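You operate a simulated robot arm through the tools that you are given. There is no shell and no other tool.

Carry out the task below with a simulated robot arm. There is one attempt and no reset: what you move stays moved.

## Task
Run the slide plate out and take the torn screen from pocket one.
Fine: The line is stopped. Pump knob to OUT, three strokes, knob back to HOLD before you lift the guard. Stand the screen in slot 4 and shut the guard. Set down upright: screen.

It is judged by the outcome, as a careful person would: the job done as asked, and still so three seconds after it is handed in. It fails if anything else is knocked over, pushed out of place, dropped, spilled or broken.

## Robot
A 6-joint arm with a four-finger gripper, fixed in place. Base frame: the origin is at the foot of the arm, x ahead of it, y to its left, z up. Lengths are in mm, angles in degrees, forces in N, time in s.
With the tool pointing down near the work surface it reaches from about 140 to 920 mm from the base axis. Its first joint turns from -166.0 to 166.0 degrees. Payload 3.43 kg.
The tool frame sits at the grasp point between the pads (the TCP): z along the fingers, y along the line on which they close. The tips reach 30 mm beyond it. Largest opening 120 mm; the body of the gripper starts 85 mm behind the TCP.
Orientation is that of the tool frame in the base frame, as a unit quaternion [w, x, y, z]. With the fingers straight down and closing along the base's y, the tool's x points along the base's -x, its y along +y and its z along -z.

## Interface
- The arm moves only by the tool nudge_tool. Its argument "targets" is a list of rows, each a list of 7 numbers: the shift along the tool's x, y, z in units of 20 mm (1.0 is 20 mm), then the turn, a rotation vector about the tool's x, y, z in units of 8 degrees (1.0 is 8 degrees), then the finger opening in mm, from 0 to 120. In form: [[x, y, z, wx, wy, wz, fingers], ...]. A call has 1 to 20 rows; each row shifts and turns the commanded pose from where the row before left it, along the tool's axes as they then stand. A call with a number of a shift or a turn outside -1 to 1 is refused whole. Rows are played at 5 a second. More than 50 mm and 8.6 degrees between two rows, or a gripper value outside its range, and nothing of the call is played. Where a pose cannot be reached the arm comes as near as it can. A force on the tool above 90 N (or 10 N above the force at the start of the call, whichever is more), or a blocked arm, ends the call early, and 0.2 s more pass. The fingers move at their own pace and stop on an object; they squeeze with about 26 N. The grip force told is the motor's: it shows also when the fingers shut on nothing. Time passes only in rows, and 0.2 s behind the last, so rows that do not move let the fingers close. The reply holds the time, the measured pose of the TCP, the force on the tool along the base axes, the opening and the grip force, in the units named above and with some noise, with the torque about the TCP (base axes, N m) and any sound that the robot's microphone picked up.
- Cameras (640 x 400 px; columns grow to the right, rows downward): "scene" is fixed at [218, -650.2, 1486.3]; the picture's right is [0.62, -0.78, 0.00], its down [-0.61, -0.49, -0.62] and it looks along [0.49, 0.39, -0.78] (base axes); focal length 214 px, centre (320, 200). "wrist" rides on the gripper at [72, -17, -120] in the tool frame; the picture's right is [0.23, 0.97, 0.00], its down [-0.81, 0.19, -0.55] and it looks along [-0.54, 0.13, 0.83] (tool axes); focal length 275 px, centre (320, 200). There is no depth. A picture from a camera that has moved, and an enlarged one, comes with that camera's place and axes in the base frame and with its lens.
- camera(camera): a new picture of that camera. The clock stands still meanwhile.
- move_column(by): slides the trunk up (or, below 0, down) by that many mm; the arm rides with it, the base frame stays. It gives what a move gives, with no picture.
- close_up(camera, box): a new picture of the part [left, top, right, bottom] of that camera's present view, enlarged. The clock stands still meanwhile.
- close_job(): hands the job in; it is judged then, once.

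Places have to be worked out from the pictures, the camera data and where the tool is seen. Open the gripper and draw the arm clear of the work before you hand the job in, unless the task says otherwise.

The tools are called after "Call:" as name(argument=value, ...) on one line, values as JSON. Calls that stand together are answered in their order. nudge_tool: Moves the arm, as the interface text tells. Its arguments: {"type":"object","properties":{"targets":{"type":"array"}},"required":["targets"]} The other tools are called the same way: move_column (by) slides the trunk up or down; camera (camera) takes a picture; close_up (camera, box) takes an enlarged picture of a part of a camera's view; close_job () hands the job in.

At the start:

```text
clock: 0.0
tcp_pos: [486.5, -250.7, 1418.0]
ee_rot: [0.0, 0.0, 1.0, -0.001]
ft_force: [0.2, 0.4, 0.2]
wrist_torque: [-0.02, -0.02, 0.01]
grip_width: 120.0
grasp_force: 0.1
trunk travel left (down, up): [-75.0, 465.0]
```

scene: 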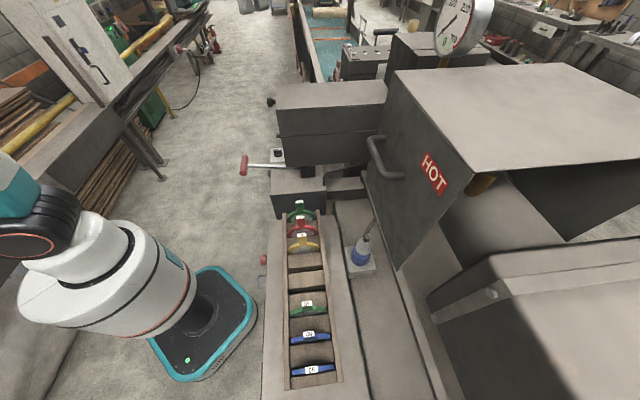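
wrist: 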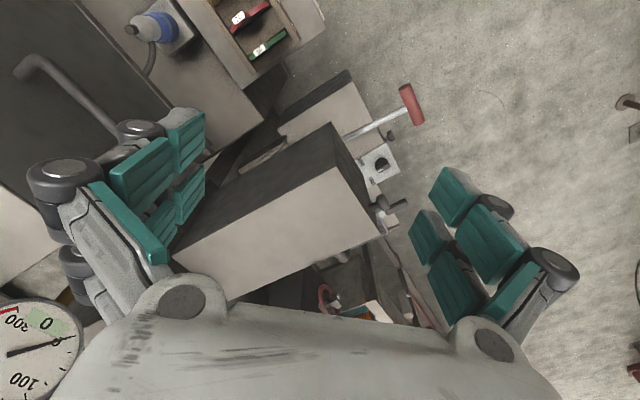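

I start by looking at the work area in enlarged views to identify the pump, knob, guard, rack and slots.

Call:
close_up(camera="scene", box=[230, 70, 420, 230])

Call:
close_up(camera="scene", box=[240, 190, 400, 400])

Call:
close_up(camera="wrist", box=[220, 60, 460, 330])

Call:
close_up(camera="scene", box=[330, 0, 530, 130])

```text
2.50 times, centred on (325, 150) of scene
camera zoom: at [218.0, -650.2, 1486.3], right [0.62, -0.78, 0.0], down [-0.61, -0.49, -0.62], along [0.49, 0.39, -0.78], focal length 536 px, centre (308, 325)
```

zoom: 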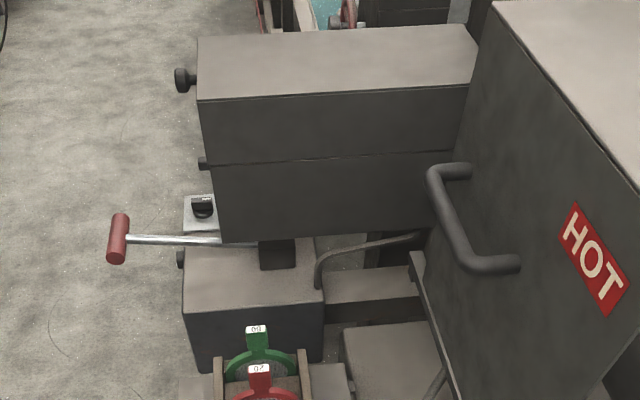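

```text
1.90 times, centred on (320, 295) of scene
camera zoom: at [218.0, -650.2, 1486.3], right [0.62, -0.78, 0.0], down [-0.61, -0.49, -0.62], along [0.49, 0.39, -0.78], focal length 408 px, centre (320, 19)
```

zoom: 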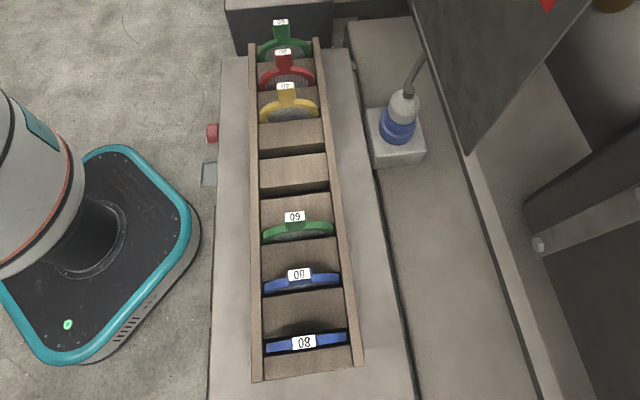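

```text
1.48 times, centred on (340, 195) of wrist
camera zoom: at [415.2, -266.6, 1538.4], right [-0.23, 0.97, 0.0], down [0.81, 0.19, 0.55], along [0.54, 0.13, -0.83], focal length 408 px, centre (290, 207)
```

zoom: 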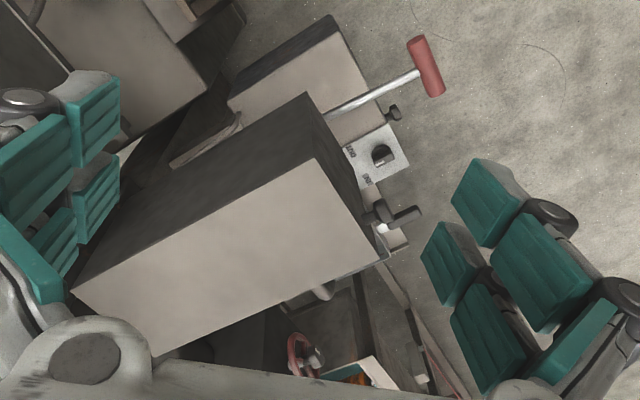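

```text
3.08 times, centred on (430, 65) of scene
camera zoom: at [218.0, -650.2, 1486.3], right [0.62, -0.78, 0.0], down [-0.61, -0.49, -0.62], along [0.49, 0.39, -0.78], focal length 660 px, centre (-18, 615)
```

zoom: 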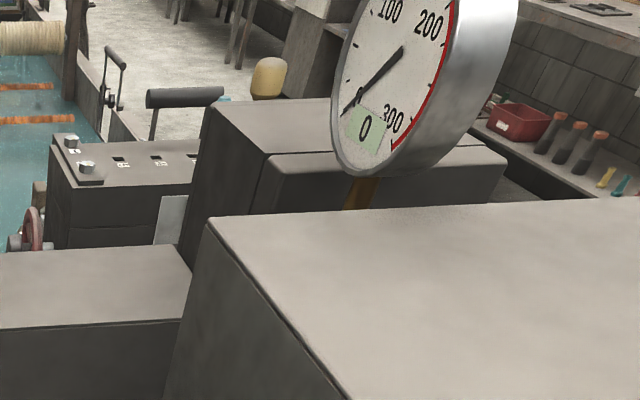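

The pump lever's red grip triangulates to about (524, -33, 922) and the housing's top corner to about (589, -196, 1175). I draw the tool back and to the left, staying high, to look at the pump, knob and housing from the front.

Call:
nudge_tool(targets=[[0.9, 0.75, 0.4, 0, 0, 0, 120], [0.9, 0.75, 0.4, 0, 0, 0, 120], [0.9, 0.75, 0.4, 0, 0, 0, 120], [0.9, 0.75, 0.4, 0, 0, 0, 120], [0.9, 0.75, 0.4, 0, 0, 0, 120], [0.9, 0.75, 0.4, 0, 0, 0, 120], [0.9, 0.75, 0.4, 0, 0, 0, 120], [0.9, 0.75, 0.4, 0, 0, 0, 120], [0.9, 0.75, 0.4, 0, 0, 0, 120], [0.9, 0.75, 0.4, 0, 0, 0, 120]])

```text
clock: 2.2
tcp_pos: [305.6, -100.9, 1336.9]
ee_rot: [0.0, 0.002, 1.0, -0.001]
ft_force: [0.2, -0.1, -0.6]
wrist_torque: [0.07, -0.03, -0.01]
grip_width: 120.1
grasp_force: 0.1
trunk travel left (down, up): [-75.0, 465.0]
```

The arm moved freely. I look from here.

Call:
camera(camera="wrist")

Call:
camera(camera="scene")

```text
taken
camera wrist: at [234.6, -116.4, 1457.0], right [-0.23, 0.97, 0.0], down [0.81, 0.19, 0.55], along [0.54, 0.13, -0.83], focal length 275 px, centre (320, 200)
```

wrist: 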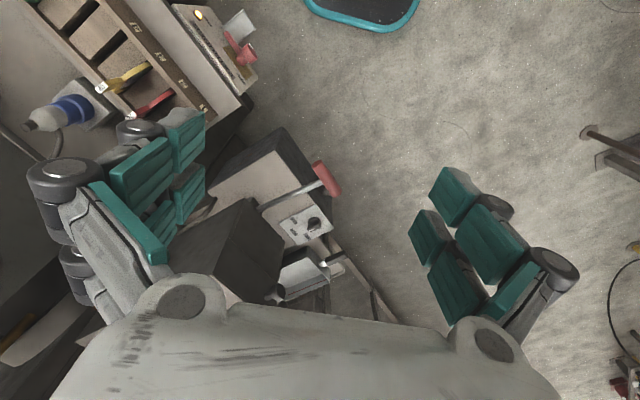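

```text
taken
```

scene: 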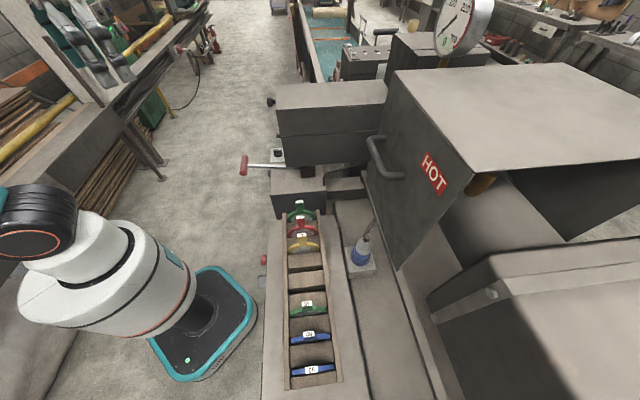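

Call:
close_up(camera="wrist", box=[180, 110, 410, 330])

Call:
close_up(camera="wrist", box=[0, 0, 280, 180])

Call:
close_up(camera="wrist", box=[260, 190, 360, 290])

```text
1.82 times, centred on (295, 220) of wrist
camera zoom: at [234.6, -116.4, 1457.0], right [-0.23, 0.97, 0.0], down [0.81, 0.19, 0.55], along [0.54, 0.13, -0.83], focal length 500 px, centre (366, 164)
```

zoom: 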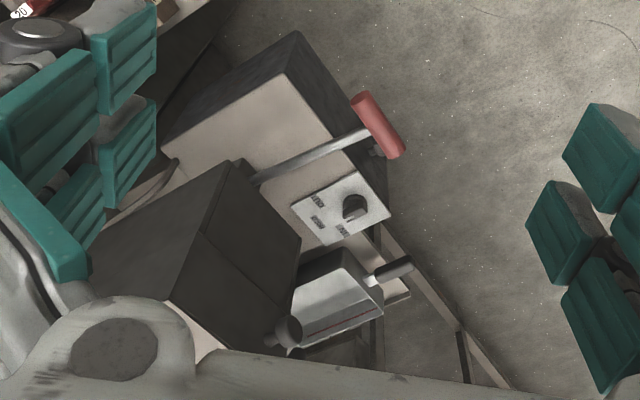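

```text
2.22 times, centred on (140, 90) of wrist
camera zoom: at [234.6, -116.4, 1457.0], right [-0.23, 0.97, 0.0], down [0.81, 0.19, 0.55], along [0.54, 0.13, -0.83], focal length 612 px, centre (720, 444)
```

zoom: 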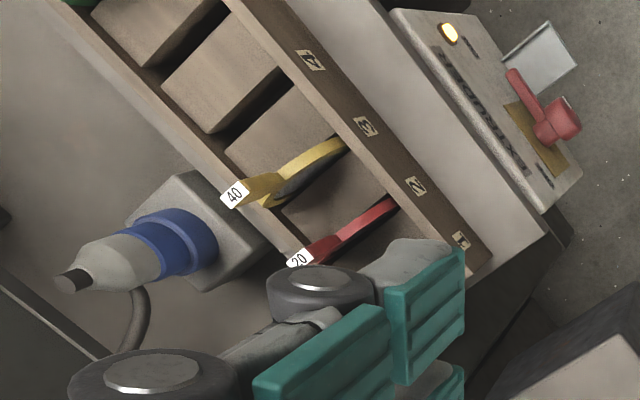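

```text
4.00 times, centred on (310, 240) of wrist
camera zoom: at [234.6, -116.4, 1457.0], right [-0.23, 0.97, 0.0], down [0.81, 0.19, 0.55], along [0.54, 0.13, -0.83], focal length 1101 px, centre (360, 40)
```

zoom: 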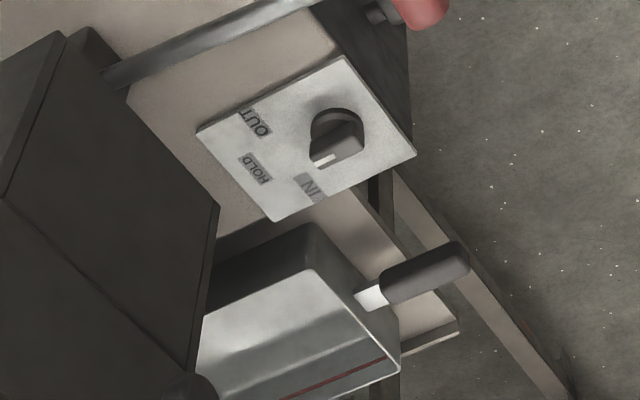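

The slots are numbered along the rack, the pump plate reads OUT/HOLD/IN, and there is an extruder panel with a lit lamp. I enlarge those more before acting.

Call:
close_up(camera="wrist", box=[170, 0, 270, 110])

Call:
close_up(camera="wrist", box=[260, 190, 320, 250])

Call:
close_up(camera="scene", box=[255, 160, 330, 240])

```text
3.64 times, centred on (220, 55) of wrist
camera zoom: at [234.6, -116.4, 1457.0], right [-0.23, 0.97, 0.0], down [0.81, 0.19, 0.55], along [0.54, 0.13, -0.83], focal length 1001 px, centre (684, 727)
```

zoom: 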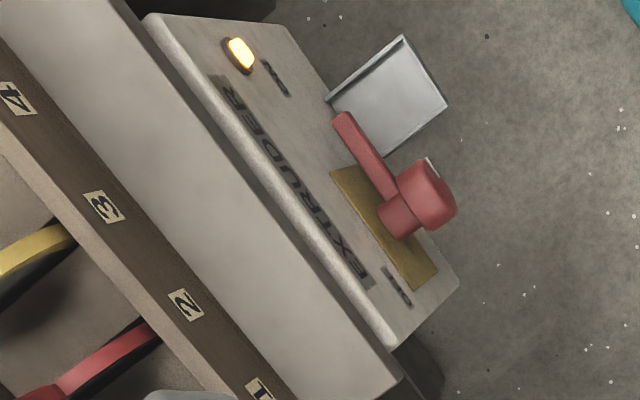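

```text
6.67 times, centred on (290, 220) of wrist
camera zoom: at [234.6, -116.4, 1457.0], right [-0.23, 0.97, 0.0], down [0.81, 0.19, 0.55], along [0.54, 0.13, -0.83], focal length 1835 px, centre (520, 67)
```

zoom: 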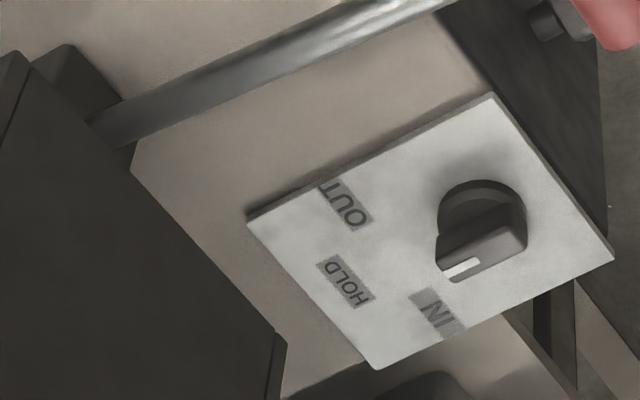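

```text
5.00 times, centred on (292, 200) of scene
camera zoom: at [218.0, -650.2, 1486.3], right [0.62, -0.78, 0.0], down [-0.61, -0.49, -0.62], along [0.49, 0.39, -0.78], focal length 1072 px, centre (458, 200)
```

zoom: 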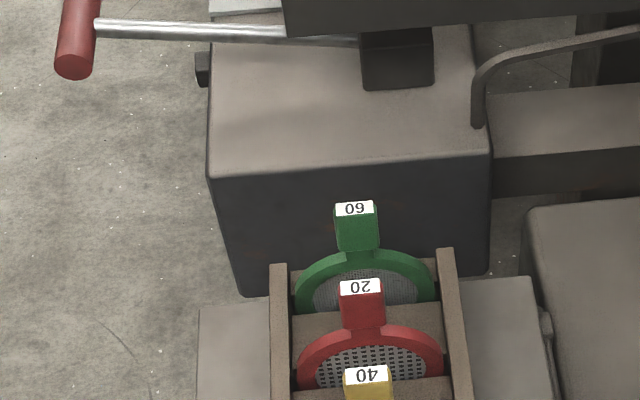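

The panel's lamp is lit and I cannot read its labels. I turn the tool about 90° and lower it to look at the panel from the left side of the bench.

Call:
nudge_tool(targets=[[0, 0, 0.6, 0, 0, 0.95, 120], [0, 0, 0.6, 0, 0, 0.95, 120], [0, 0, 0.6, 0, 0, 0.95, 120], [0, 0, 0.6, 0, 0, 0.95, 120], [0, 0, 0.6, 0, 0, 0.95, 120], [0, 0, 0.6, 0, 0, 0.95, 120], [0, 0, 0.6, 0, 0, 0.95, 120], [0, 0, 0.6, 0, 0, 0.95, 120], [0, 0, 0.6, 0, 0, 0.95, 120], [0, 0, 0.6, 0, 0, 0.95, 120], [0, 0, 0.6, 0, 0, 0.95, 120], [0, 0, 0.6, 0, 0, 0.8, 120]])

Call:
camera(camera="wrist")

```text
clock: 4.8
tcp_pos: [306.3, -98.3, 1192.7]
ee_rot: [0.001, 0.707, 0.707, -0.001]
ft_force: [0.3, -0.5, 0.2]
wrist_torque: [-0.01, -0.02, 0.02]
grip_width: 120.0
grasp_force: 0.1
trunk travel left (down, up): [-75.0, 465.0]
```

```text
taken
camera wrist: at [289.6, -26.8, 1312.7], right [0.97, 0.23, 0.0], down [0.19, -0.81, 0.55], along [0.13, -0.54, -0.83], focal length 275 px, centre (320, 200)
```

wrist: 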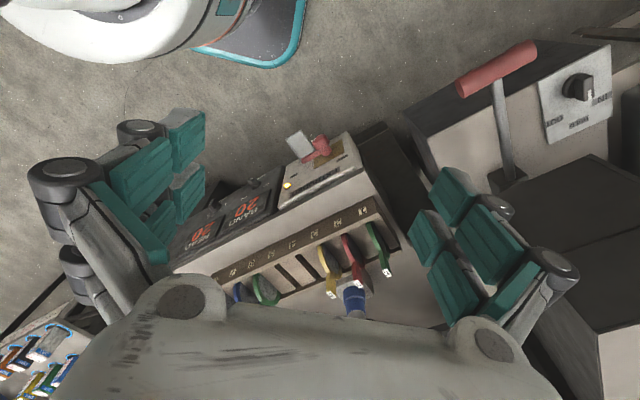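

Call:
close_up(camera="wrist", box=[265, 120, 405, 210])

Call:
close_up(camera="wrist", box=[170, 160, 420, 320])

Call:
close_up(camera="wrist", box=[530, 50, 630, 150])

```text
4.44 times, centred on (335, 165) of wrist
camera zoom: at [289.6, -26.8, 1312.7], right [0.97, 0.23, 0.0], down [0.19, -0.81, 0.55], along [0.13, -0.54, -0.83], focal length 1224 px, centre (253, 356)
```

zoom: 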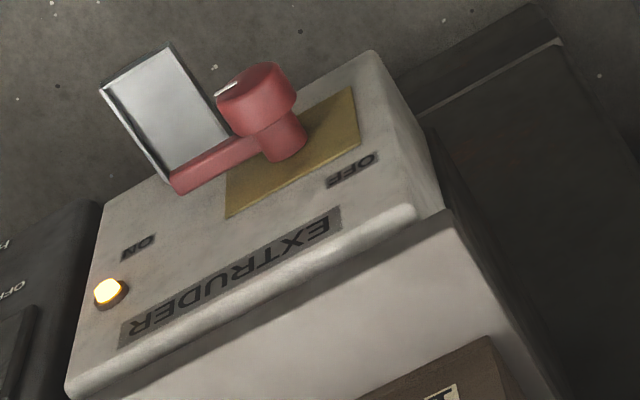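

```text
2.50 times, centred on (295, 240) of wrist
camera zoom: at [289.6, -26.8, 1312.7], right [0.97, 0.23, 0.0], down [0.19, -0.81, 0.55], along [0.13, -0.54, -0.83], focal length 688 px, centre (382, 100)
```

zoom: 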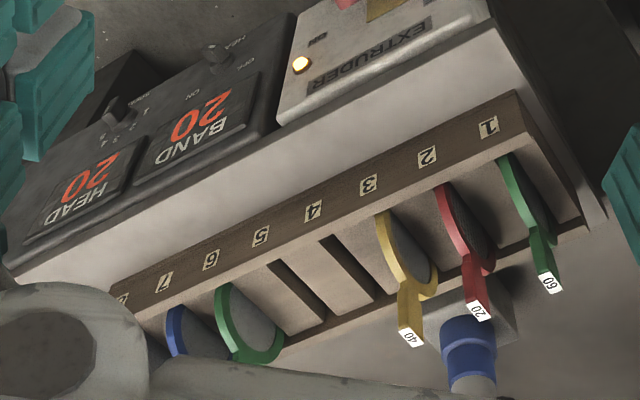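

```text
4.00 times, centred on (580, 100) of wrist
camera zoom: at [289.6, -26.8, 1312.7], right [0.97, 0.23, 0.0], down [0.19, -0.81, 0.55], along [0.13, -0.54, -0.83], focal length 1101 px, centre (-720, 600)
```

zoom: 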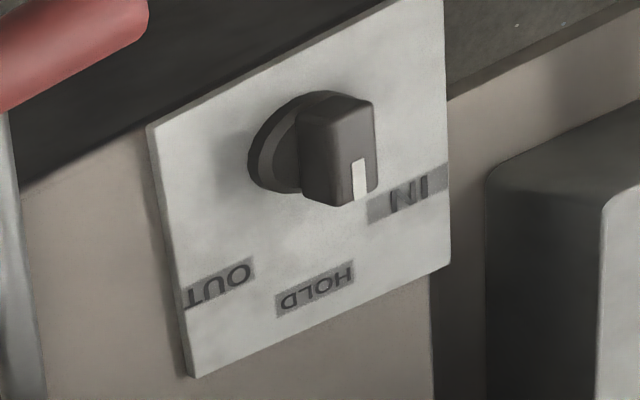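

The amber lamp by "ON" is lit and the red switch seems to point to ON, which may not fit with a stopped line, so I want a closer look. I lower the camera beside the panel.

Call:
nudge_tool(targets=[[0, 0, 0.9, 0, 0, 0, 120], [0, 0, 0.9, 0, 0, 0, 120], [0, 0, 0.9, 0, 0, 0, 120], [0, 0, 0.9, 0, 0, 0, 120], [0, 0, 0.9, 0, 0, 0, 120], [0, 0, 0.9, 0, 0, 0, 120], [0, 0, 0.9, 0, 0, 0, 120], [0, 0, 0.9, 0, 0, 0, 120], [0, 0, 0.9, 0, 0, 0, 120], [0, 0, 0.9, 0, 0, 0, 120]])

Call:
camera(camera="wrist")

Call:
close_up(camera="scene", box=[410, 0, 510, 70])

```text
clock: 7.0
tcp_pos: [307.6, -100.6, 1014.0]
ee_rot: [0.0, 0.705, 0.709, -0.001]
ft_force: [-0.5, -0.8, -1.2]
wrist_torque: [-0.02, 0.02, -0.02]
grip_width: 119.9
grasp_force: 0.1
trunk travel left (down, up): [-75.0, 465.0]
```

```text
taken
camera wrist: at [289.2, -27.9, 1133.6], right [0.97, 0.23, 0.0], down [0.2, -0.81, 0.55], along [0.13, -0.54, -0.83], focal length 275 px, centre (320, 200)
```

wrist: 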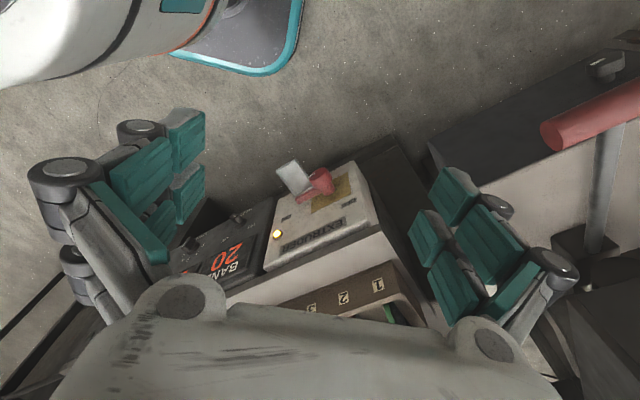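

```text
5.71 times, centred on (460, 35) of scene
camera zoom: at [218.0, -650.2, 1486.3], right [0.62, -0.78, 0.0], down [-0.61, -0.49, -0.62], along [0.49, 0.39, -0.78], focal length 1226 px, centre (-480, 1143)
```

zoom: 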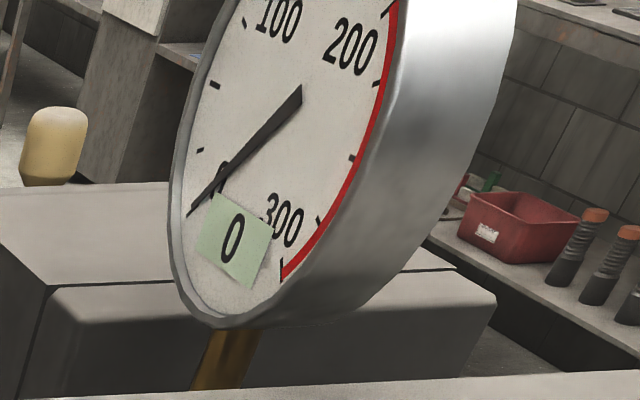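

Call:
close_up(camera="wrist", box=[255, 145, 385, 275])

Call:
close_up(camera="wrist", box=[160, 190, 300, 290])

```text
3.08 times, centred on (320, 210) of wrist
camera zoom: at [289.2, -27.9, 1133.6], right [0.97, 0.23, 0.0], down [0.2, -0.81, 0.55], along [0.13, -0.54, -0.83], focal length 847 px, centre (320, 169)
```

zoom: 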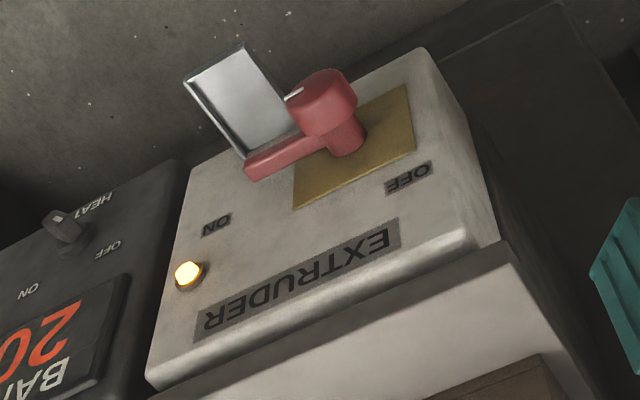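

```text
4.00 times, centred on (230, 240) of wrist
camera zoom: at [289.2, -27.9, 1133.6], right [0.97, 0.23, 0.0], down [0.2, -0.81, 0.55], along [0.13, -0.54, -0.83], focal length 1101 px, centre (680, 40)
```

zoom: 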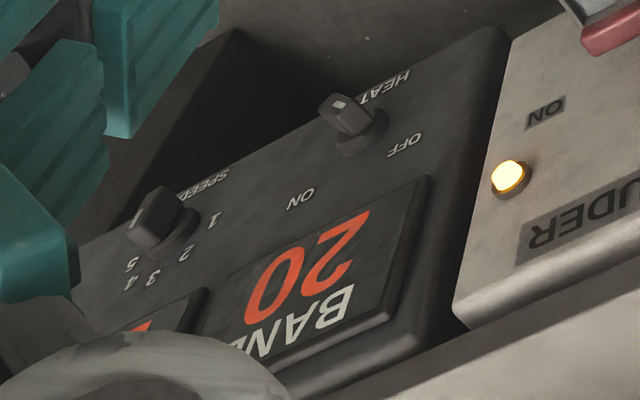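

The lamp and isolator are ON, but both temperatures read 20 and the melt pressure needle is at 0, which agrees with the line being stopped; the isolator isn't part of the job, so I leave it alone. Next I go up and across to look at the pump, guard and housing end from the left side.

Call:
nudge_tool(targets=[[0.55, 0, -0.8, 0, 0, 0, 120], [0.55, 0, -0.8, 0, 0, 0, 120], [0.55, 0.99, -0.8, 0, 0, 0, 120], [0.55, 0.99, -0.8, 0, 0, 0, 120], [0.55, 0.99, -0.8, 0, 0, 0, 120], [0.55, 0.99, -0.8, 0, 0, 0, 120], [0.55, 0.99, 0, 0, 0, 0, 120], [0.55, 0.99, 0, 0, 0, 0, 120], [0.55, 0.99, 0, 0, 0, 0, 120], [0.55, 0.99, 0, 0, 0, 0, 120], [0.55, 0.99, 0, 0, 0, 0, 120], [0.55, 0.99, 0, 0, 0, 0, 120], [0.55, 0.99, 0, 0, 0, 0, 120], [0.55, 0.99, 0, 0, 0, 0, 120]])

Call:
camera(camera="wrist")

```text
clock: 10.0
tcp_pos: [543.3, 54.8, 1111.4]
ee_rot: [0.0, 0.707, 0.707, 0.0]
ft_force: [0.5, -0.1, -0.4]
wrist_torque: [-0.01, -0.02, 0.03]
grip_width: 119.8
grasp_force: 0.1
trunk travel left (down, up): [-75.0, 465.0]
```

```text
taken
camera wrist: at [527.1, 126.7, 1231.0], right [0.97, 0.23, 0.0], down [0.19, -0.81, 0.55], along [0.13, -0.54, -0.83], focal length 275 px, centre (320, 200)
```

wrist: 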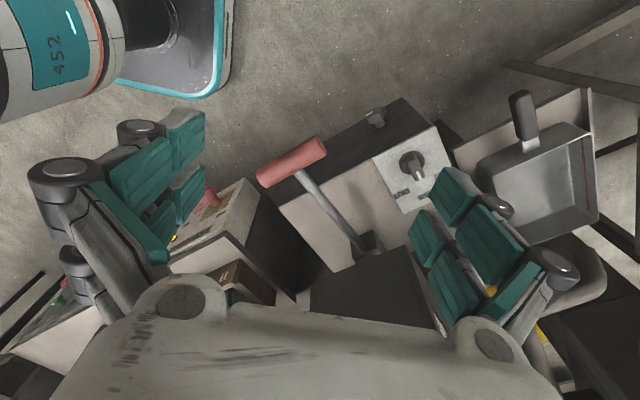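

Call:
close_up(camera="wrist", box=[340, 60, 640, 340])

Call:
close_up(camera="wrist", box=[250, 90, 450, 290])

```text
1.43 times, centred on (490, 200) of wrist
camera zoom: at [527.1, 126.7, 1231.0], right [0.97, 0.23, 0.0], down [0.19, -0.81, 0.55], along [0.13, -0.54, -0.83], focal length 393 px, centre (77, 200)
```

zoom: 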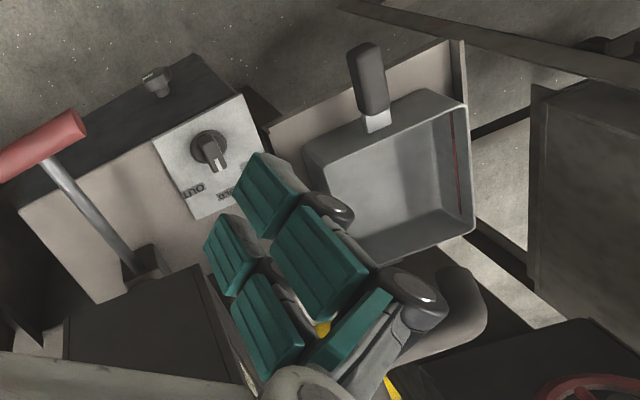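

```text
2.00 times, centred on (350, 190) of wrist
camera zoom: at [527.1, 126.7, 1231.0], right [0.97, 0.23, 0.0], down [0.19, -0.81, 0.55], along [0.13, -0.54, -0.83], focal length 551 px, centre (260, 220)
```

zoom: 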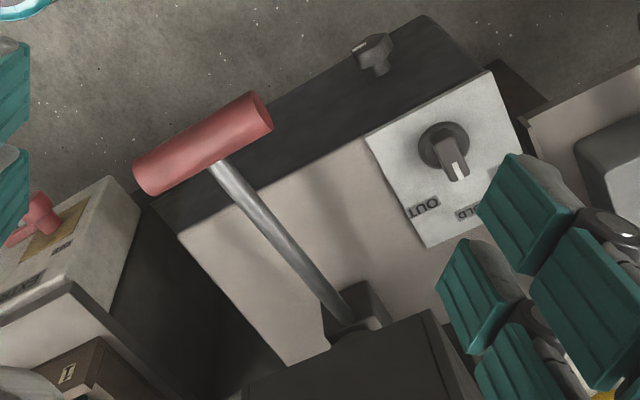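

I tilt the tool about 40° so the camera looks more level at the housing end and guard.

Call:
nudge_tool(targets=[[0, 0, 0, 0, -1, 0, 120], [0, 0, 0, 0, -1, 0, 120], [0, 0, 0, 0, -1, 0, 120], [0, 0, 0, 0, -1, 0, 120], [0, 0, 0, 0, -1, 0, 120]])

Call:
camera(camera="wrist")

```text
clock: 11.2
tcp_pos: [545.0, 53.4, 1112.4]
ee_rot: [0.244, 0.664, 0.664, -0.242]
ft_force: [-0.4, 0.4, -0.1]
wrist_torque: [0.0, -0.04, 0.03]
grip_width: 120.1
grasp_force: 0.0
trunk travel left (down, up): [-75.0, 465.0]
```

```text
taken
camera wrist: at [527.5, 186.9, 1155.8], right [0.97, 0.18, -0.15], down [0.19, -0.26, 0.95], along [0.13, -0.95, -0.29], focal length 275 px, centre (320, 200)
```

wrist: 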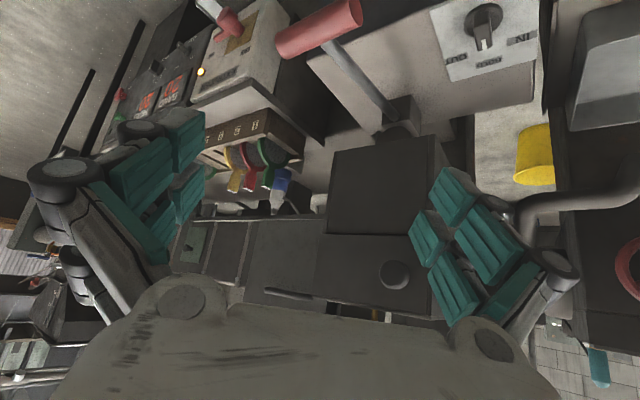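

Call:
close_up(camera="wrist", box=[170, 120, 450, 330])

Call:
close_up(camera="wrist", box=[260, 0, 640, 240])

```text
1.90 times, centred on (310, 225) of wrist
camera zoom: at [527.5, 186.9, 1155.8], right [0.97, 0.18, -0.15], down [0.19, -0.26, 0.95], along [0.13, -0.95, -0.29], focal length 524 px, centre (339, 152)
```

zoom: 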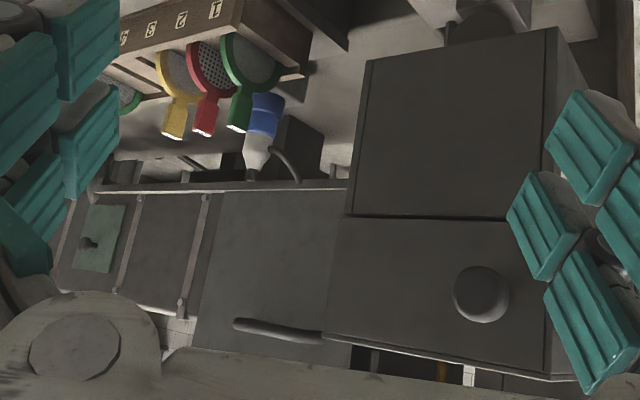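

```text
1.67 times, centred on (450, 120) of wrist
camera zoom: at [527.5, 186.9, 1155.8], right [0.97, 0.18, -0.15], down [0.19, -0.26, 0.95], along [0.13, -0.95, -0.29], focal length 459 px, centre (103, 333)
```

zoom: 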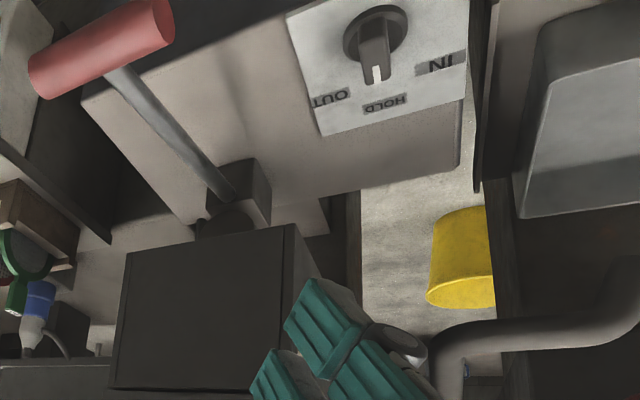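

The camera shows the pump knob at HOLD, and the machine stands at 45° to my base axes (housing's long direction u = (-0.707, 0.707)). I line the tool up with the machine axes and look square-on at the housing end.

Call:
nudge_tool(targets=[[0, 0, 0, 0, 1, 0, 120], [0, 0, 0, 0, 1, 0, 120], [0, 0, 0, 0, 1, 0, 120], [0, 0, 0, 0, 1, 0, 120], [0, 0, 0, 0, 1, 0, 120], [0, 0, 0, 0, 0, -0.94, 120], [0, 0, 0, 0, 0, -0.94, 120], [0, 0, 0, 0, 0, -0.94, 120], [0, 0, 0, 0, 0, -0.94, 120], [0, 0, 0, 0, 0, -0.94, 120], [0, 0, 0, 0, 0, -0.93, 120], [0, -0.9, 0, 0, 0, 0, 120], [0, -0.9, 0, 0, 0, 0, 120], [0, -0.9, 0, 0, 0, 0, 120], [0, -0.9, 0, 0, 0, 0, 120], [0, 0, 0, 0, -1, 0, 120], [0, 0, 0, 0, -1, 0, 120], [0, 0, 0, 0, -1, 0, 120], [0, 0, 0, 0, -1, 0, 120]])

Call:
camera(camera="wrist")

```text
clock: 15.2
tcp_pos: [492.7, 2.1, 1109.7]
ee_rot: [0.256, 0.368, 0.887, -0.106]
ft_force: [-0.8, 0.3, 0.2]
wrist_torque: [0.05, 0.0, -0.02]
grip_width: 120.2
grasp_force: 0.0
trunk travel left (down, up): [-75.0, 465.0]
```

```text
taken
camera wrist: at [393.6, 79.1, 1173.2], right [0.55, 0.83, -0.12], down [0.41, -0.14, 0.9], along [0.73, -0.55, -0.42], focal length 275 px, centre (320, 200)
```

wrist: 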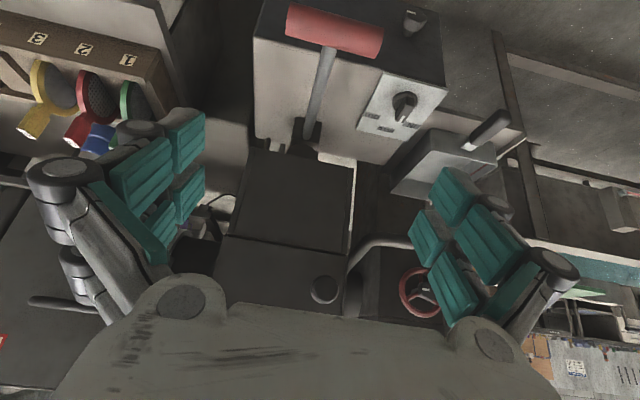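

Call:
close_up(camera="wrist", box=[180, 0, 460, 320])

Call:
close_up(camera="wrist", box=[190, 140, 400, 320])

Call:
close_up(camera="wrist", box=[0, 0, 200, 160])

```text
1.25 times, centred on (320, 160) of wrist
camera zoom: at [393.6, 79.1, 1173.2], right [0.55, 0.83, -0.12], down [0.41, -0.14, 0.9], along [0.73, -0.55, -0.42], focal length 344 px, centre (320, 250)
```

zoom: 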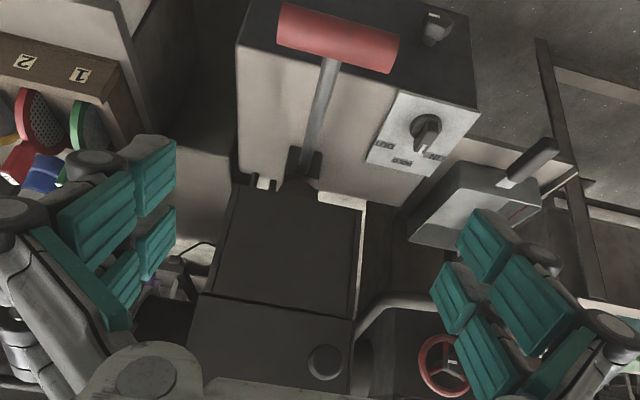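

```text
2.22 times, centred on (295, 230) of wrist
camera zoom: at [393.6, 79.1, 1173.2], right [0.55, 0.83, -0.12], down [0.41, -0.14, 0.9], along [0.73, -0.55, -0.42], focal length 612 px, centre (376, 133)
```

zoom: 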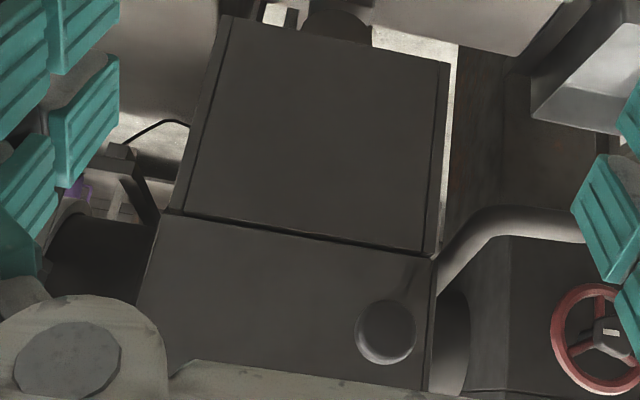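

```text
2.50 times, centred on (100, 80) of wrist
camera zoom: at [393.6, 79.1, 1173.2], right [0.55, 0.83, -0.12], down [0.41, -0.14, 0.9], along [0.73, -0.55, -0.42], focal length 688 px, centre (870, 500)
```

zoom: 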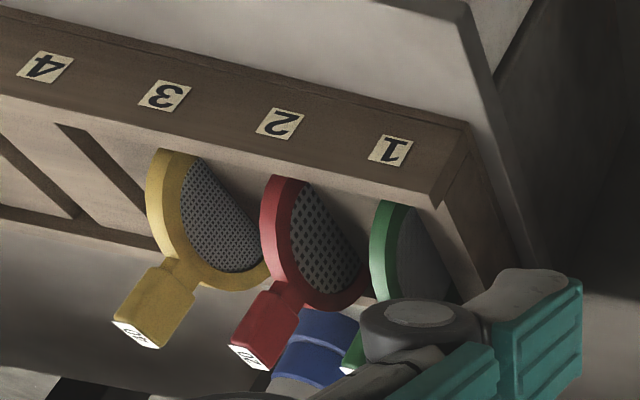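

I see the upper box with a round knob on its end face, resting on a lower box whose end looks like a plate between thin side walls. I go over the top to look for the guard's hinge.

Call:
nudge_tool(targets=[[0, 0, 0, 0, 1, 0, 120], [0, 0, 0, 0, 1, 0, 120], [0, 0, 0, 0, 1, 0, 120], [0, 0, 0, 0, 1, 0, 120], [0, 0, -1, 0, 0, 0, 120], [0, 0, -1, 0, 0, 0, 120], [0, 0, -1, 0, 0, 0, 120], [0, 0, -1, 0, 0, 0, 120], [0, 0, -1, 0, 0, 0, 120], [0, 0, -1, 0, 0, 0, 120], [0, 0, -1, 0, 0, 0, 120], [-0.9, 0, -1, 0, 0, 0, 120], [-0.9, 0, -1, 0, 0, 0, 120], [-0.9, 0, -1, 0, 0, 0, 120], [-0.9, 0, -1, 0, 0, 0, 120], [-0.9, 0, 0, 0, 0, 0, 120], [-0.9, 0, 0, 0, 0, 0, 120], [-0.9, 0, 0, 0, 0, 0, 120], [-0.9, 0, 0, 0, 0, 0, 120], [-0.9, 0, 0, 0, 0, 0, 120]])

Call:
camera(camera="wrist")

```text
clock: 19.4
tcp_pos: [607.7, -114.8, 1330.8]
ee_rot: [-0.001, 0.383, 0.924, -0.001]
ft_force: [0.4, -0.1, -0.2]
wrist_torque: [-0.01, 0.01, -0.02]
grip_width: 120.0
grasp_force: 0.2
trunk travel left (down, up): [-75.0, 465.0]
```

```text
taken
camera wrist: at [545.1, -74.6, 1450.2], right [0.53, 0.85, 0.0], down [0.71, -0.44, 0.55], along [0.47, -0.29, -0.83], focal length 275 px, centre (320, 200)
```

wrist: 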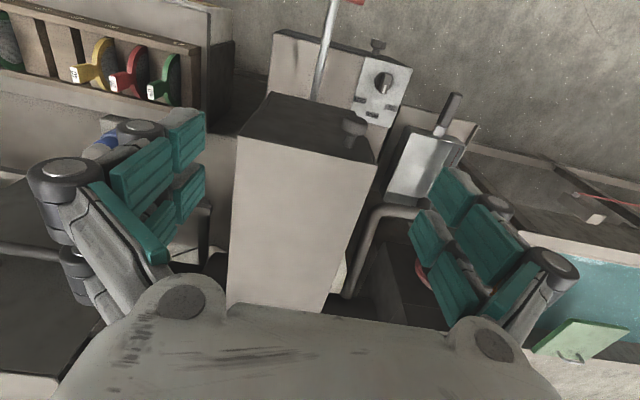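

Call:
nudge_tool(targets=[[-0.9, 0, -0.7, 0, 0, 0, 120], [-0.9, 0, -0.7, 0, 0, 0, 120], [-0.9, 0, -0.7, 0, 0, 0, 120], [-0.9, 0, -0.7, 0, 0, 0, 120], [-0.9, 0, -0.7, 0, 0, 0, 120], [-0.9, 0, -0.7, 0, 0, 0, 120], [-0.9, 0, -0.7, 0, 0, 0, 120], [-0.9, 0, -0.7, 0, 0, 0, 120]])

Call:
camera(camera="wrist")

```text
clock: 21.2
tcp_pos: [675.7, -191.2, 1404.0]
ee_rot: [-0.001, 0.383, 0.924, 0.0]
ft_force: [-0.4, 0.5, 0.6]
wrist_torque: [0.01, 0.02, -0.02]
grip_width: 119.8
grasp_force: 0.1
out of reach, approached as far as the arm can: row 6, 7, 8
trunk travel left (down, up): [-75.0, 465.0]
```

```text
taken
camera wrist: at [612.0, -151.2, 1524.1], right [0.53, 0.85, 0.0], down [0.71, -0.44, 0.55], along [0.47, -0.29, -0.83], focal length 275 px, centre (320, 200)
```

wrist: 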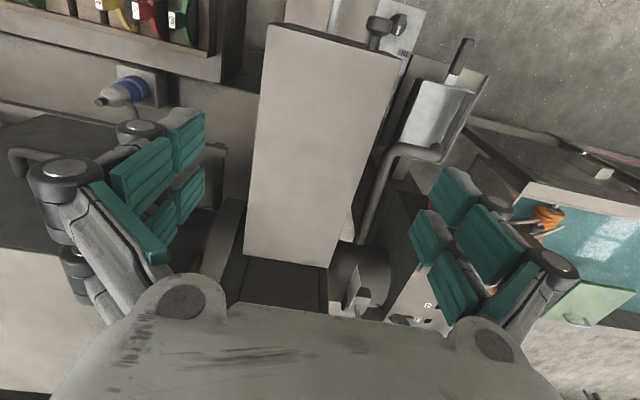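

Call:
close_up(camera="wrist", box=[200, 0, 490, 320])

Call:
close_up(camera="wrist", box=[200, 180, 420, 320])

```text
1.25 times, centred on (345, 160) of wrist
camera zoom: at [612.0, -151.2, 1524.1], right [0.53, 0.85, 0.0], down [0.71, -0.44, 0.55], along [0.47, -0.29, -0.83], focal length 344 px, centre (289, 250)
```

zoom: 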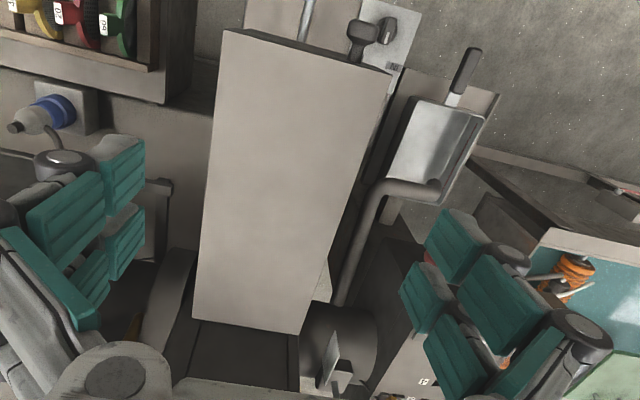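

```text
2.86 times, centred on (310, 250) of wrist
camera zoom: at [612.0, -151.2, 1524.1], right [0.53, 0.85, 0.0], down [0.71, -0.44, 0.55], along [0.47, -0.29, -0.83], focal length 786 px, centre (349, 57)
```

zoom: 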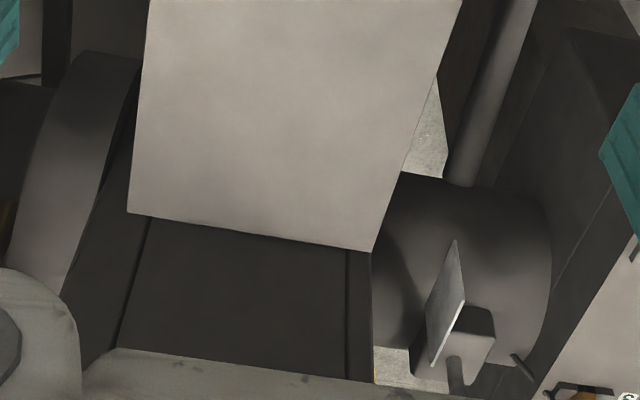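

Call:
close_up(camera="scene", box=[262, 75, 402, 175])

Call:
close_up(camera="scene", box=[330, 90, 430, 190])

```text
4.00 times, centred on (332, 125) of scene
camera zoom: at [218.0, -650.2, 1486.3], right [0.62, -0.78, 0.0], down [-0.61, -0.49, -0.62], along [0.49, 0.39, -0.78], focal length 858 px, centre (272, 500)
```

zoom: 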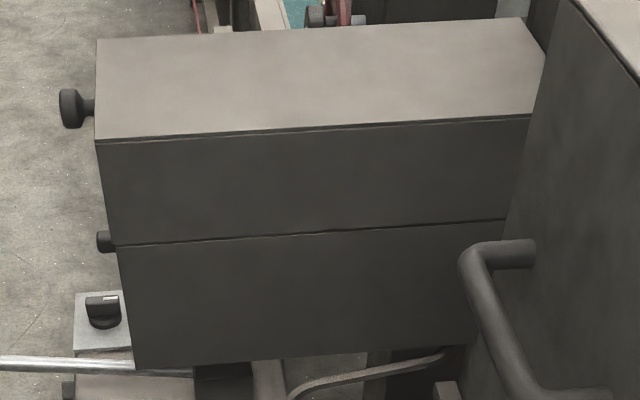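

```text
4.00 times, centred on (380, 140) of scene
camera zoom: at [218.0, -650.2, 1486.3], right [0.62, -0.78, 0.0], down [-0.61, -0.49, -0.62], along [0.49, 0.39, -0.78], focal length 858 px, centre (80, 440)
```

zoom: 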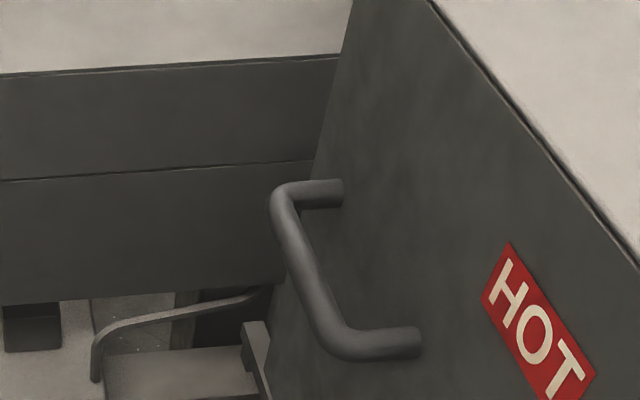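

The guard is evidently the long upper box over the slide track (knob on its end, at about (659, -91, 1135)). The pump knob triangulates to about (707, -21, 850). I back out along u and come down to look at the pump knob closely.

Call:
nudge_tool(targets=[[0.9, 0.47, 0.5, 0, 0, 0, 90], [0.9, 0.47, 0.5, 0, 0, 0, 90], [0.9, 0.47, 0.5, 0, 0, 0, 90], [0.9, 0.47, 0.5, 0, 0, 0, 90], [0.9, 0.47, 0.5, 0, 0, 0, 90], [0.9, 0.47, 0.5, 0, 0, 0, 90], [0.9, 0.47, 0.5, 0, 0, 0, 90], [0.9, 0.47, 0.5, 0, 0, 0, 90], [0.9, 0.47, 0.5, 0, 0, 0, 90], [0.9, 0.47, 0.5, 0, 0, 0, 90], [0.9, 0.47, 0.5, 0, 0, 0, 90], [0.9, 0.47, 0.5, 0, 0, 0, 90]])

Call:
nudge_tool(targets=[[0, 0, 1, 0, 0, 0, 90], [0, 0, 1, 0, 0, 0, 90], [0, 0, 1, 0, 0, 0, 90], [0, 0, 1, 0, 0, 0, 90], [0, 0, 1, 0, 0, 0, 90], [0, 0, 1, 0, 0, 0, 90], [0, 0, 1, 0, 0, 0, 90], [0, 0, 1, 0, 0, 0, 90], [0, 0, 1, 0, 0, 0, 90], [0, 0, 1, 0, 0, 0, 90], [0, 0, 1, 0, 0, 0, 90], [0, 0, 1, 0, 0, 0, 90]])

Call:
camera(camera="wrist")

```text
clock: 23.8
tcp_pos: [599.4, 42.1, 1283.7]
ee_rot: [0.0, 0.383, 0.924, 0.0]
ft_force: [0.7, 0.2, 0.0]
wrist_torque: [0.04, -0.01, 0.0]
grip_width: 89.9
grasp_force: 0.0
trunk travel left (down, up): [-75.0, 465.0]
```

```text
clock: 26.4
tcp_pos: [600.7, 41.4, 1043.4]
ee_rot: [0.001, 0.383, 0.924, 0.0]
ft_force: [0.0, -0.3, 0.3]
wrist_torque: [-0.01, 0.04, 0.02]
grip_width: 90.1
grasp_force: 0.0
trunk travel left (down, up): [-75.0, 465.0]
```

```text
taken
camera wrist: at [538.1, 80.2, 1162.5], right [0.53, 0.85, 0.0], down [0.71, -0.44, 0.55], along [0.47, -0.29, -0.83], focal length 275 px, centre (320, 200)
```

wrist: 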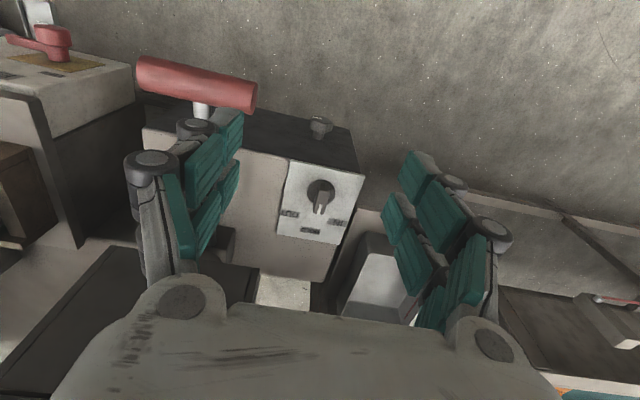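

Call:
close_up(camera="wrist", box=[260, 140, 380, 260])

Call:
close_up(camera="wrist", box=[120, 40, 380, 300])

```text
3.33 times, centred on (320, 200) of wrist
camera zoom: at [538.1, 80.2, 1162.5], right [0.53, 0.85, 0.0], down [0.71, -0.44, 0.55], along [0.47, -0.29, -0.83], focal length 918 px, centre (320, 200)
```

zoom: 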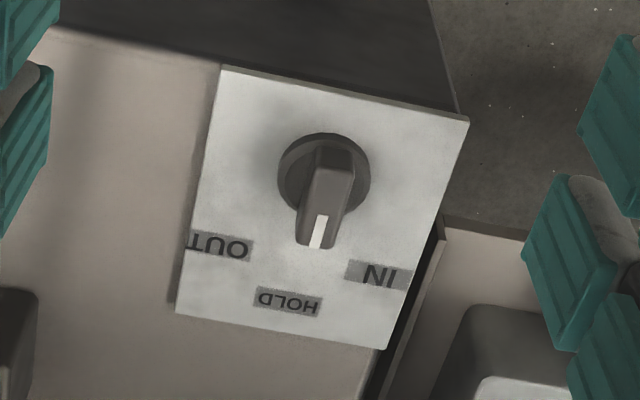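

```text
1.54 times, centred on (250, 170) of wrist
camera zoom: at [538.1, 80.2, 1162.5], right [0.53, 0.85, 0.0], down [0.71, -0.44, 0.55], along [0.47, -0.29, -0.83], focal length 424 px, centre (428, 246)
```

zoom: 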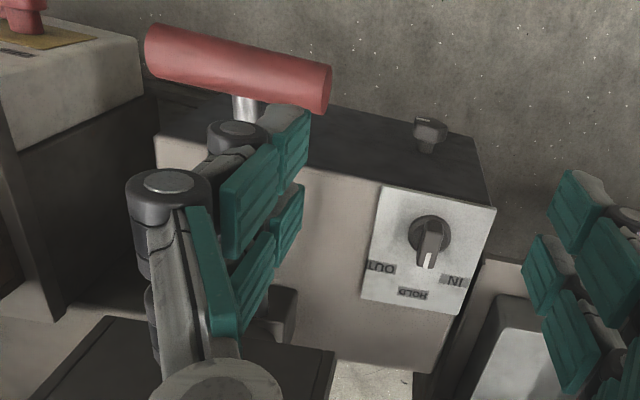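

The knob's bar points to HOLD; knob centre about (703, -20), plate at z ≈ 850, bar top about z 873. I move over it with the fingers across the bar and stop above for a check.

Call:
nudge_tool(targets=[[-0.966, 0.24, 0, 0, 0, 0, 60], [-0.966, 0.24, 0, 0, 0, 0, 60], [-0.966, 0.24, 0, 0, 0, 0, 60], [-0.966, 0.24, 0, 0, 0, 0, 60], [-0.966, 0.24, 0, 0, 0, 0, 60], [-0.966, 0.24, 0, 0, 0, 0, 60], [0, 0, 0.95, 0, 0, 0, 60], [0, 0, 0.95, 0, 0, 0, 60], [0, 0, 0.95, 0, 0, 0, 60], [0, 0, 0.95, 0, 0, 0, 60], [0, 0, 0.95, 0, 0, 0, 60]])

Call:
camera(camera="wrist")

Call:
camera(camera="scene")

```text
clock: 28.8
tcp_pos: [702.8, -21.2, 947.7]
ee_rot: [0.001, 0.383, 0.924, -0.001]
ft_force: [-0.3, 0.7, 0.1]
wrist_torque: [-0.01, -0.02, 0.02]
grip_width: 59.9
grasp_force: 0.2
trunk travel left (down, up): [-75.0, 465.0]
```

```text
taken
camera wrist: at [640.2, 19.6, 1067.1], right [0.53, 0.85, 0.0], down [0.71, -0.44, 0.55], along [0.47, -0.29, -0.83], focal length 275 px, centre (320, 200)
```

wrist: 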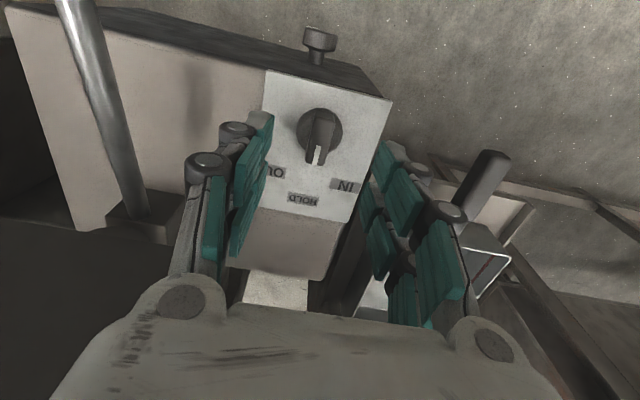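

```text
taken
```

scene: 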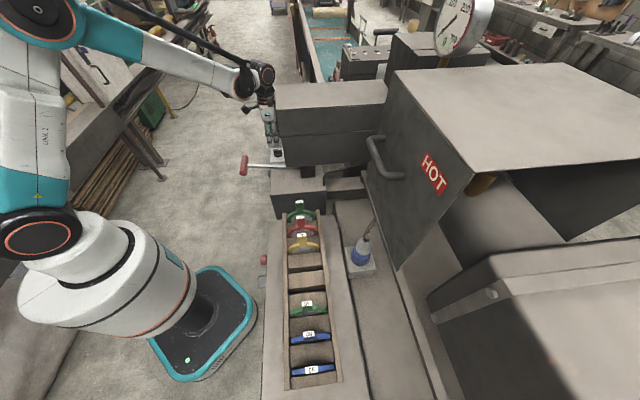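

The knob sits right on the tool axis. I descend so the fingertips straddle the bar just above its disc.

Call:
nudge_tool(targets=[[0, 0, 0.7, 0, 0, 0, 60], [0, 0, 0.7, 0, 0, 0, 60], [0, 0, 0.7, 0, 0, 0, 60], [0, 0, 0.65, 0, 0, 0, 60]])

Call:
camera(camera="wrist")

```text
clock: 29.8
tcp_pos: [702.9, -19.6, 893.5]
ee_rot: [0.0, 0.383, 0.924, 0.0]
ft_force: [-0.1, -0.6, -0.2]
wrist_torque: [-0.05, -0.02, -0.01]
grip_width: 60.3
grasp_force: 0.0
trunk travel left (down, up): [-75.0, 465.0]
```

```text
taken
camera wrist: at [640.1, 19.2, 1012.5], right [0.53, 0.85, 0.0], down [0.71, -0.44, 0.55], along [0.47, -0.29, -0.83], focal length 275 px, centre (320, 200)
```

wrist: 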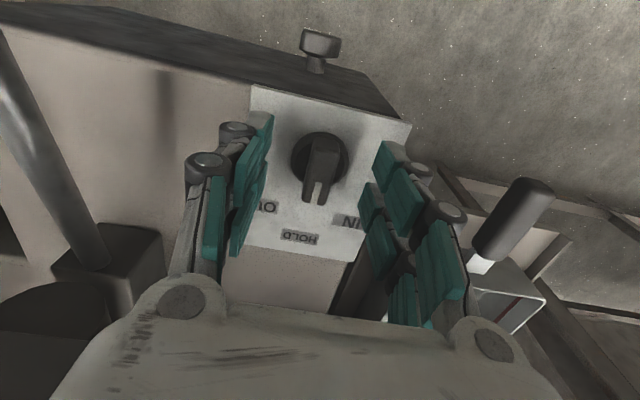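

No contact yet and the bar lies between the pads. I close the fingers on it.

Call:
nudge_tool(targets=[[0, 0, 0, 0, 0, 0, 30], [0, 0, 0, 0, 0, 0, 10], [0, 0, 0, 0, 0, 0, 5], [0, 0, 0, 0, 0, 0, 5]])

Call:
close_up(camera="wrist", box=[200, 60, 440, 280])

```text
clock: 30.8
tcp_pos: [702.6, -18.9, 892.8]
ee_rot: [0.001, 0.381, 0.924, 0.0]
ft_force: [9.2, 5.4, 3.4]
wrist_torque: [0.04, -0.52, 0.06]
grip_width: 15.6
grasp_force: 44.7
trunk travel left (down, up): [-75.0, 465.0]
```

```text
1.82 times, centred on (320, 170) of wrist
camera zoom: at [640.7, 20.0, 1012.5], right [0.52, 0.85, 0.0], down [0.71, -0.44, 0.55], along [0.47, -0.29, -0.83], focal length 500 px, centre (320, 254)
```

zoom: 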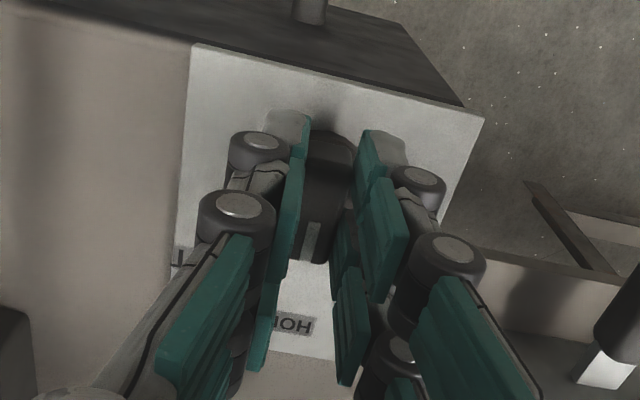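

The bar is gripped at 15.6 mm with a small side load toward +v. I ease 1 mm that way and turn the knob in steps toward OUT (clockwise from above).

Call:
nudge_tool(targets=[[0, 0.06, 0, 0, 0, 0, 5], [0, 0, 0, 0, 0, 0.7, 5], [0, 0, 0, 0, 0, 0.7, 5]])

```text
clock: 31.6
tcp_pos: [704.4, -18.0, 891.5]
ee_rot: [0.001, 0.471, 0.882, 0.0]
ft_force: [7.0, 6.8, -4.4]
wrist_torque: [-0.53, -0.68, 0.08]
grip_width: 15.9
grasp_force: 45.2
trunk travel left (down, up): [-75.0, 465.0]
```

The knob turns with little torque. I continue turning.

Call:
nudge_tool(targets=[[0, 0, 0, 0, 0, 0.7, 5], [0, 0, 0, 0, 0, 0.7, 5], [0, 0, 0, 0, 0, 0.7, 5]])

Call:
close_up(camera="wrist", box=[200, 60, 440, 280])

```text
clock: 32.4
tcp_pos: [705.1, -17.2, 892.5]
ee_rot: [0.0, 0.595, 0.804, 0.0]
ft_force: [24.4, 9.1, 4.2]
wrist_torque: [0.86, -0.43, 0.15]
grip_width: 16.0
grasp_force: 45.4
trunk travel left (down, up): [-75.0, 465.0]
```

```text
1.82 times, centred on (320, 170) of wrist
camera zoom: at [668.2, 46.1, 1012.5], right [0.86, 0.5, 0.0], down [0.42, -0.72, 0.55], along [0.28, -0.48, -0.83], focal length 500 px, centre (320, 254)
```

zoom: 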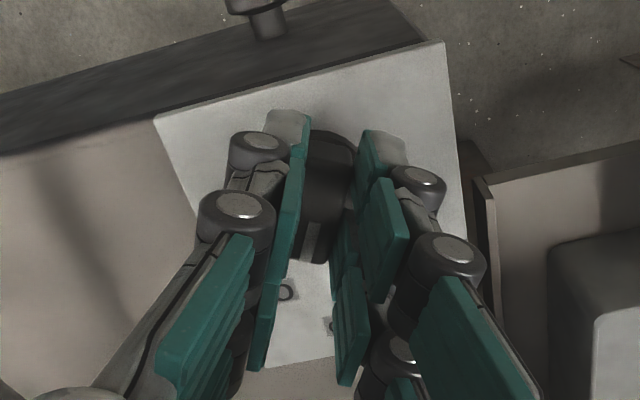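

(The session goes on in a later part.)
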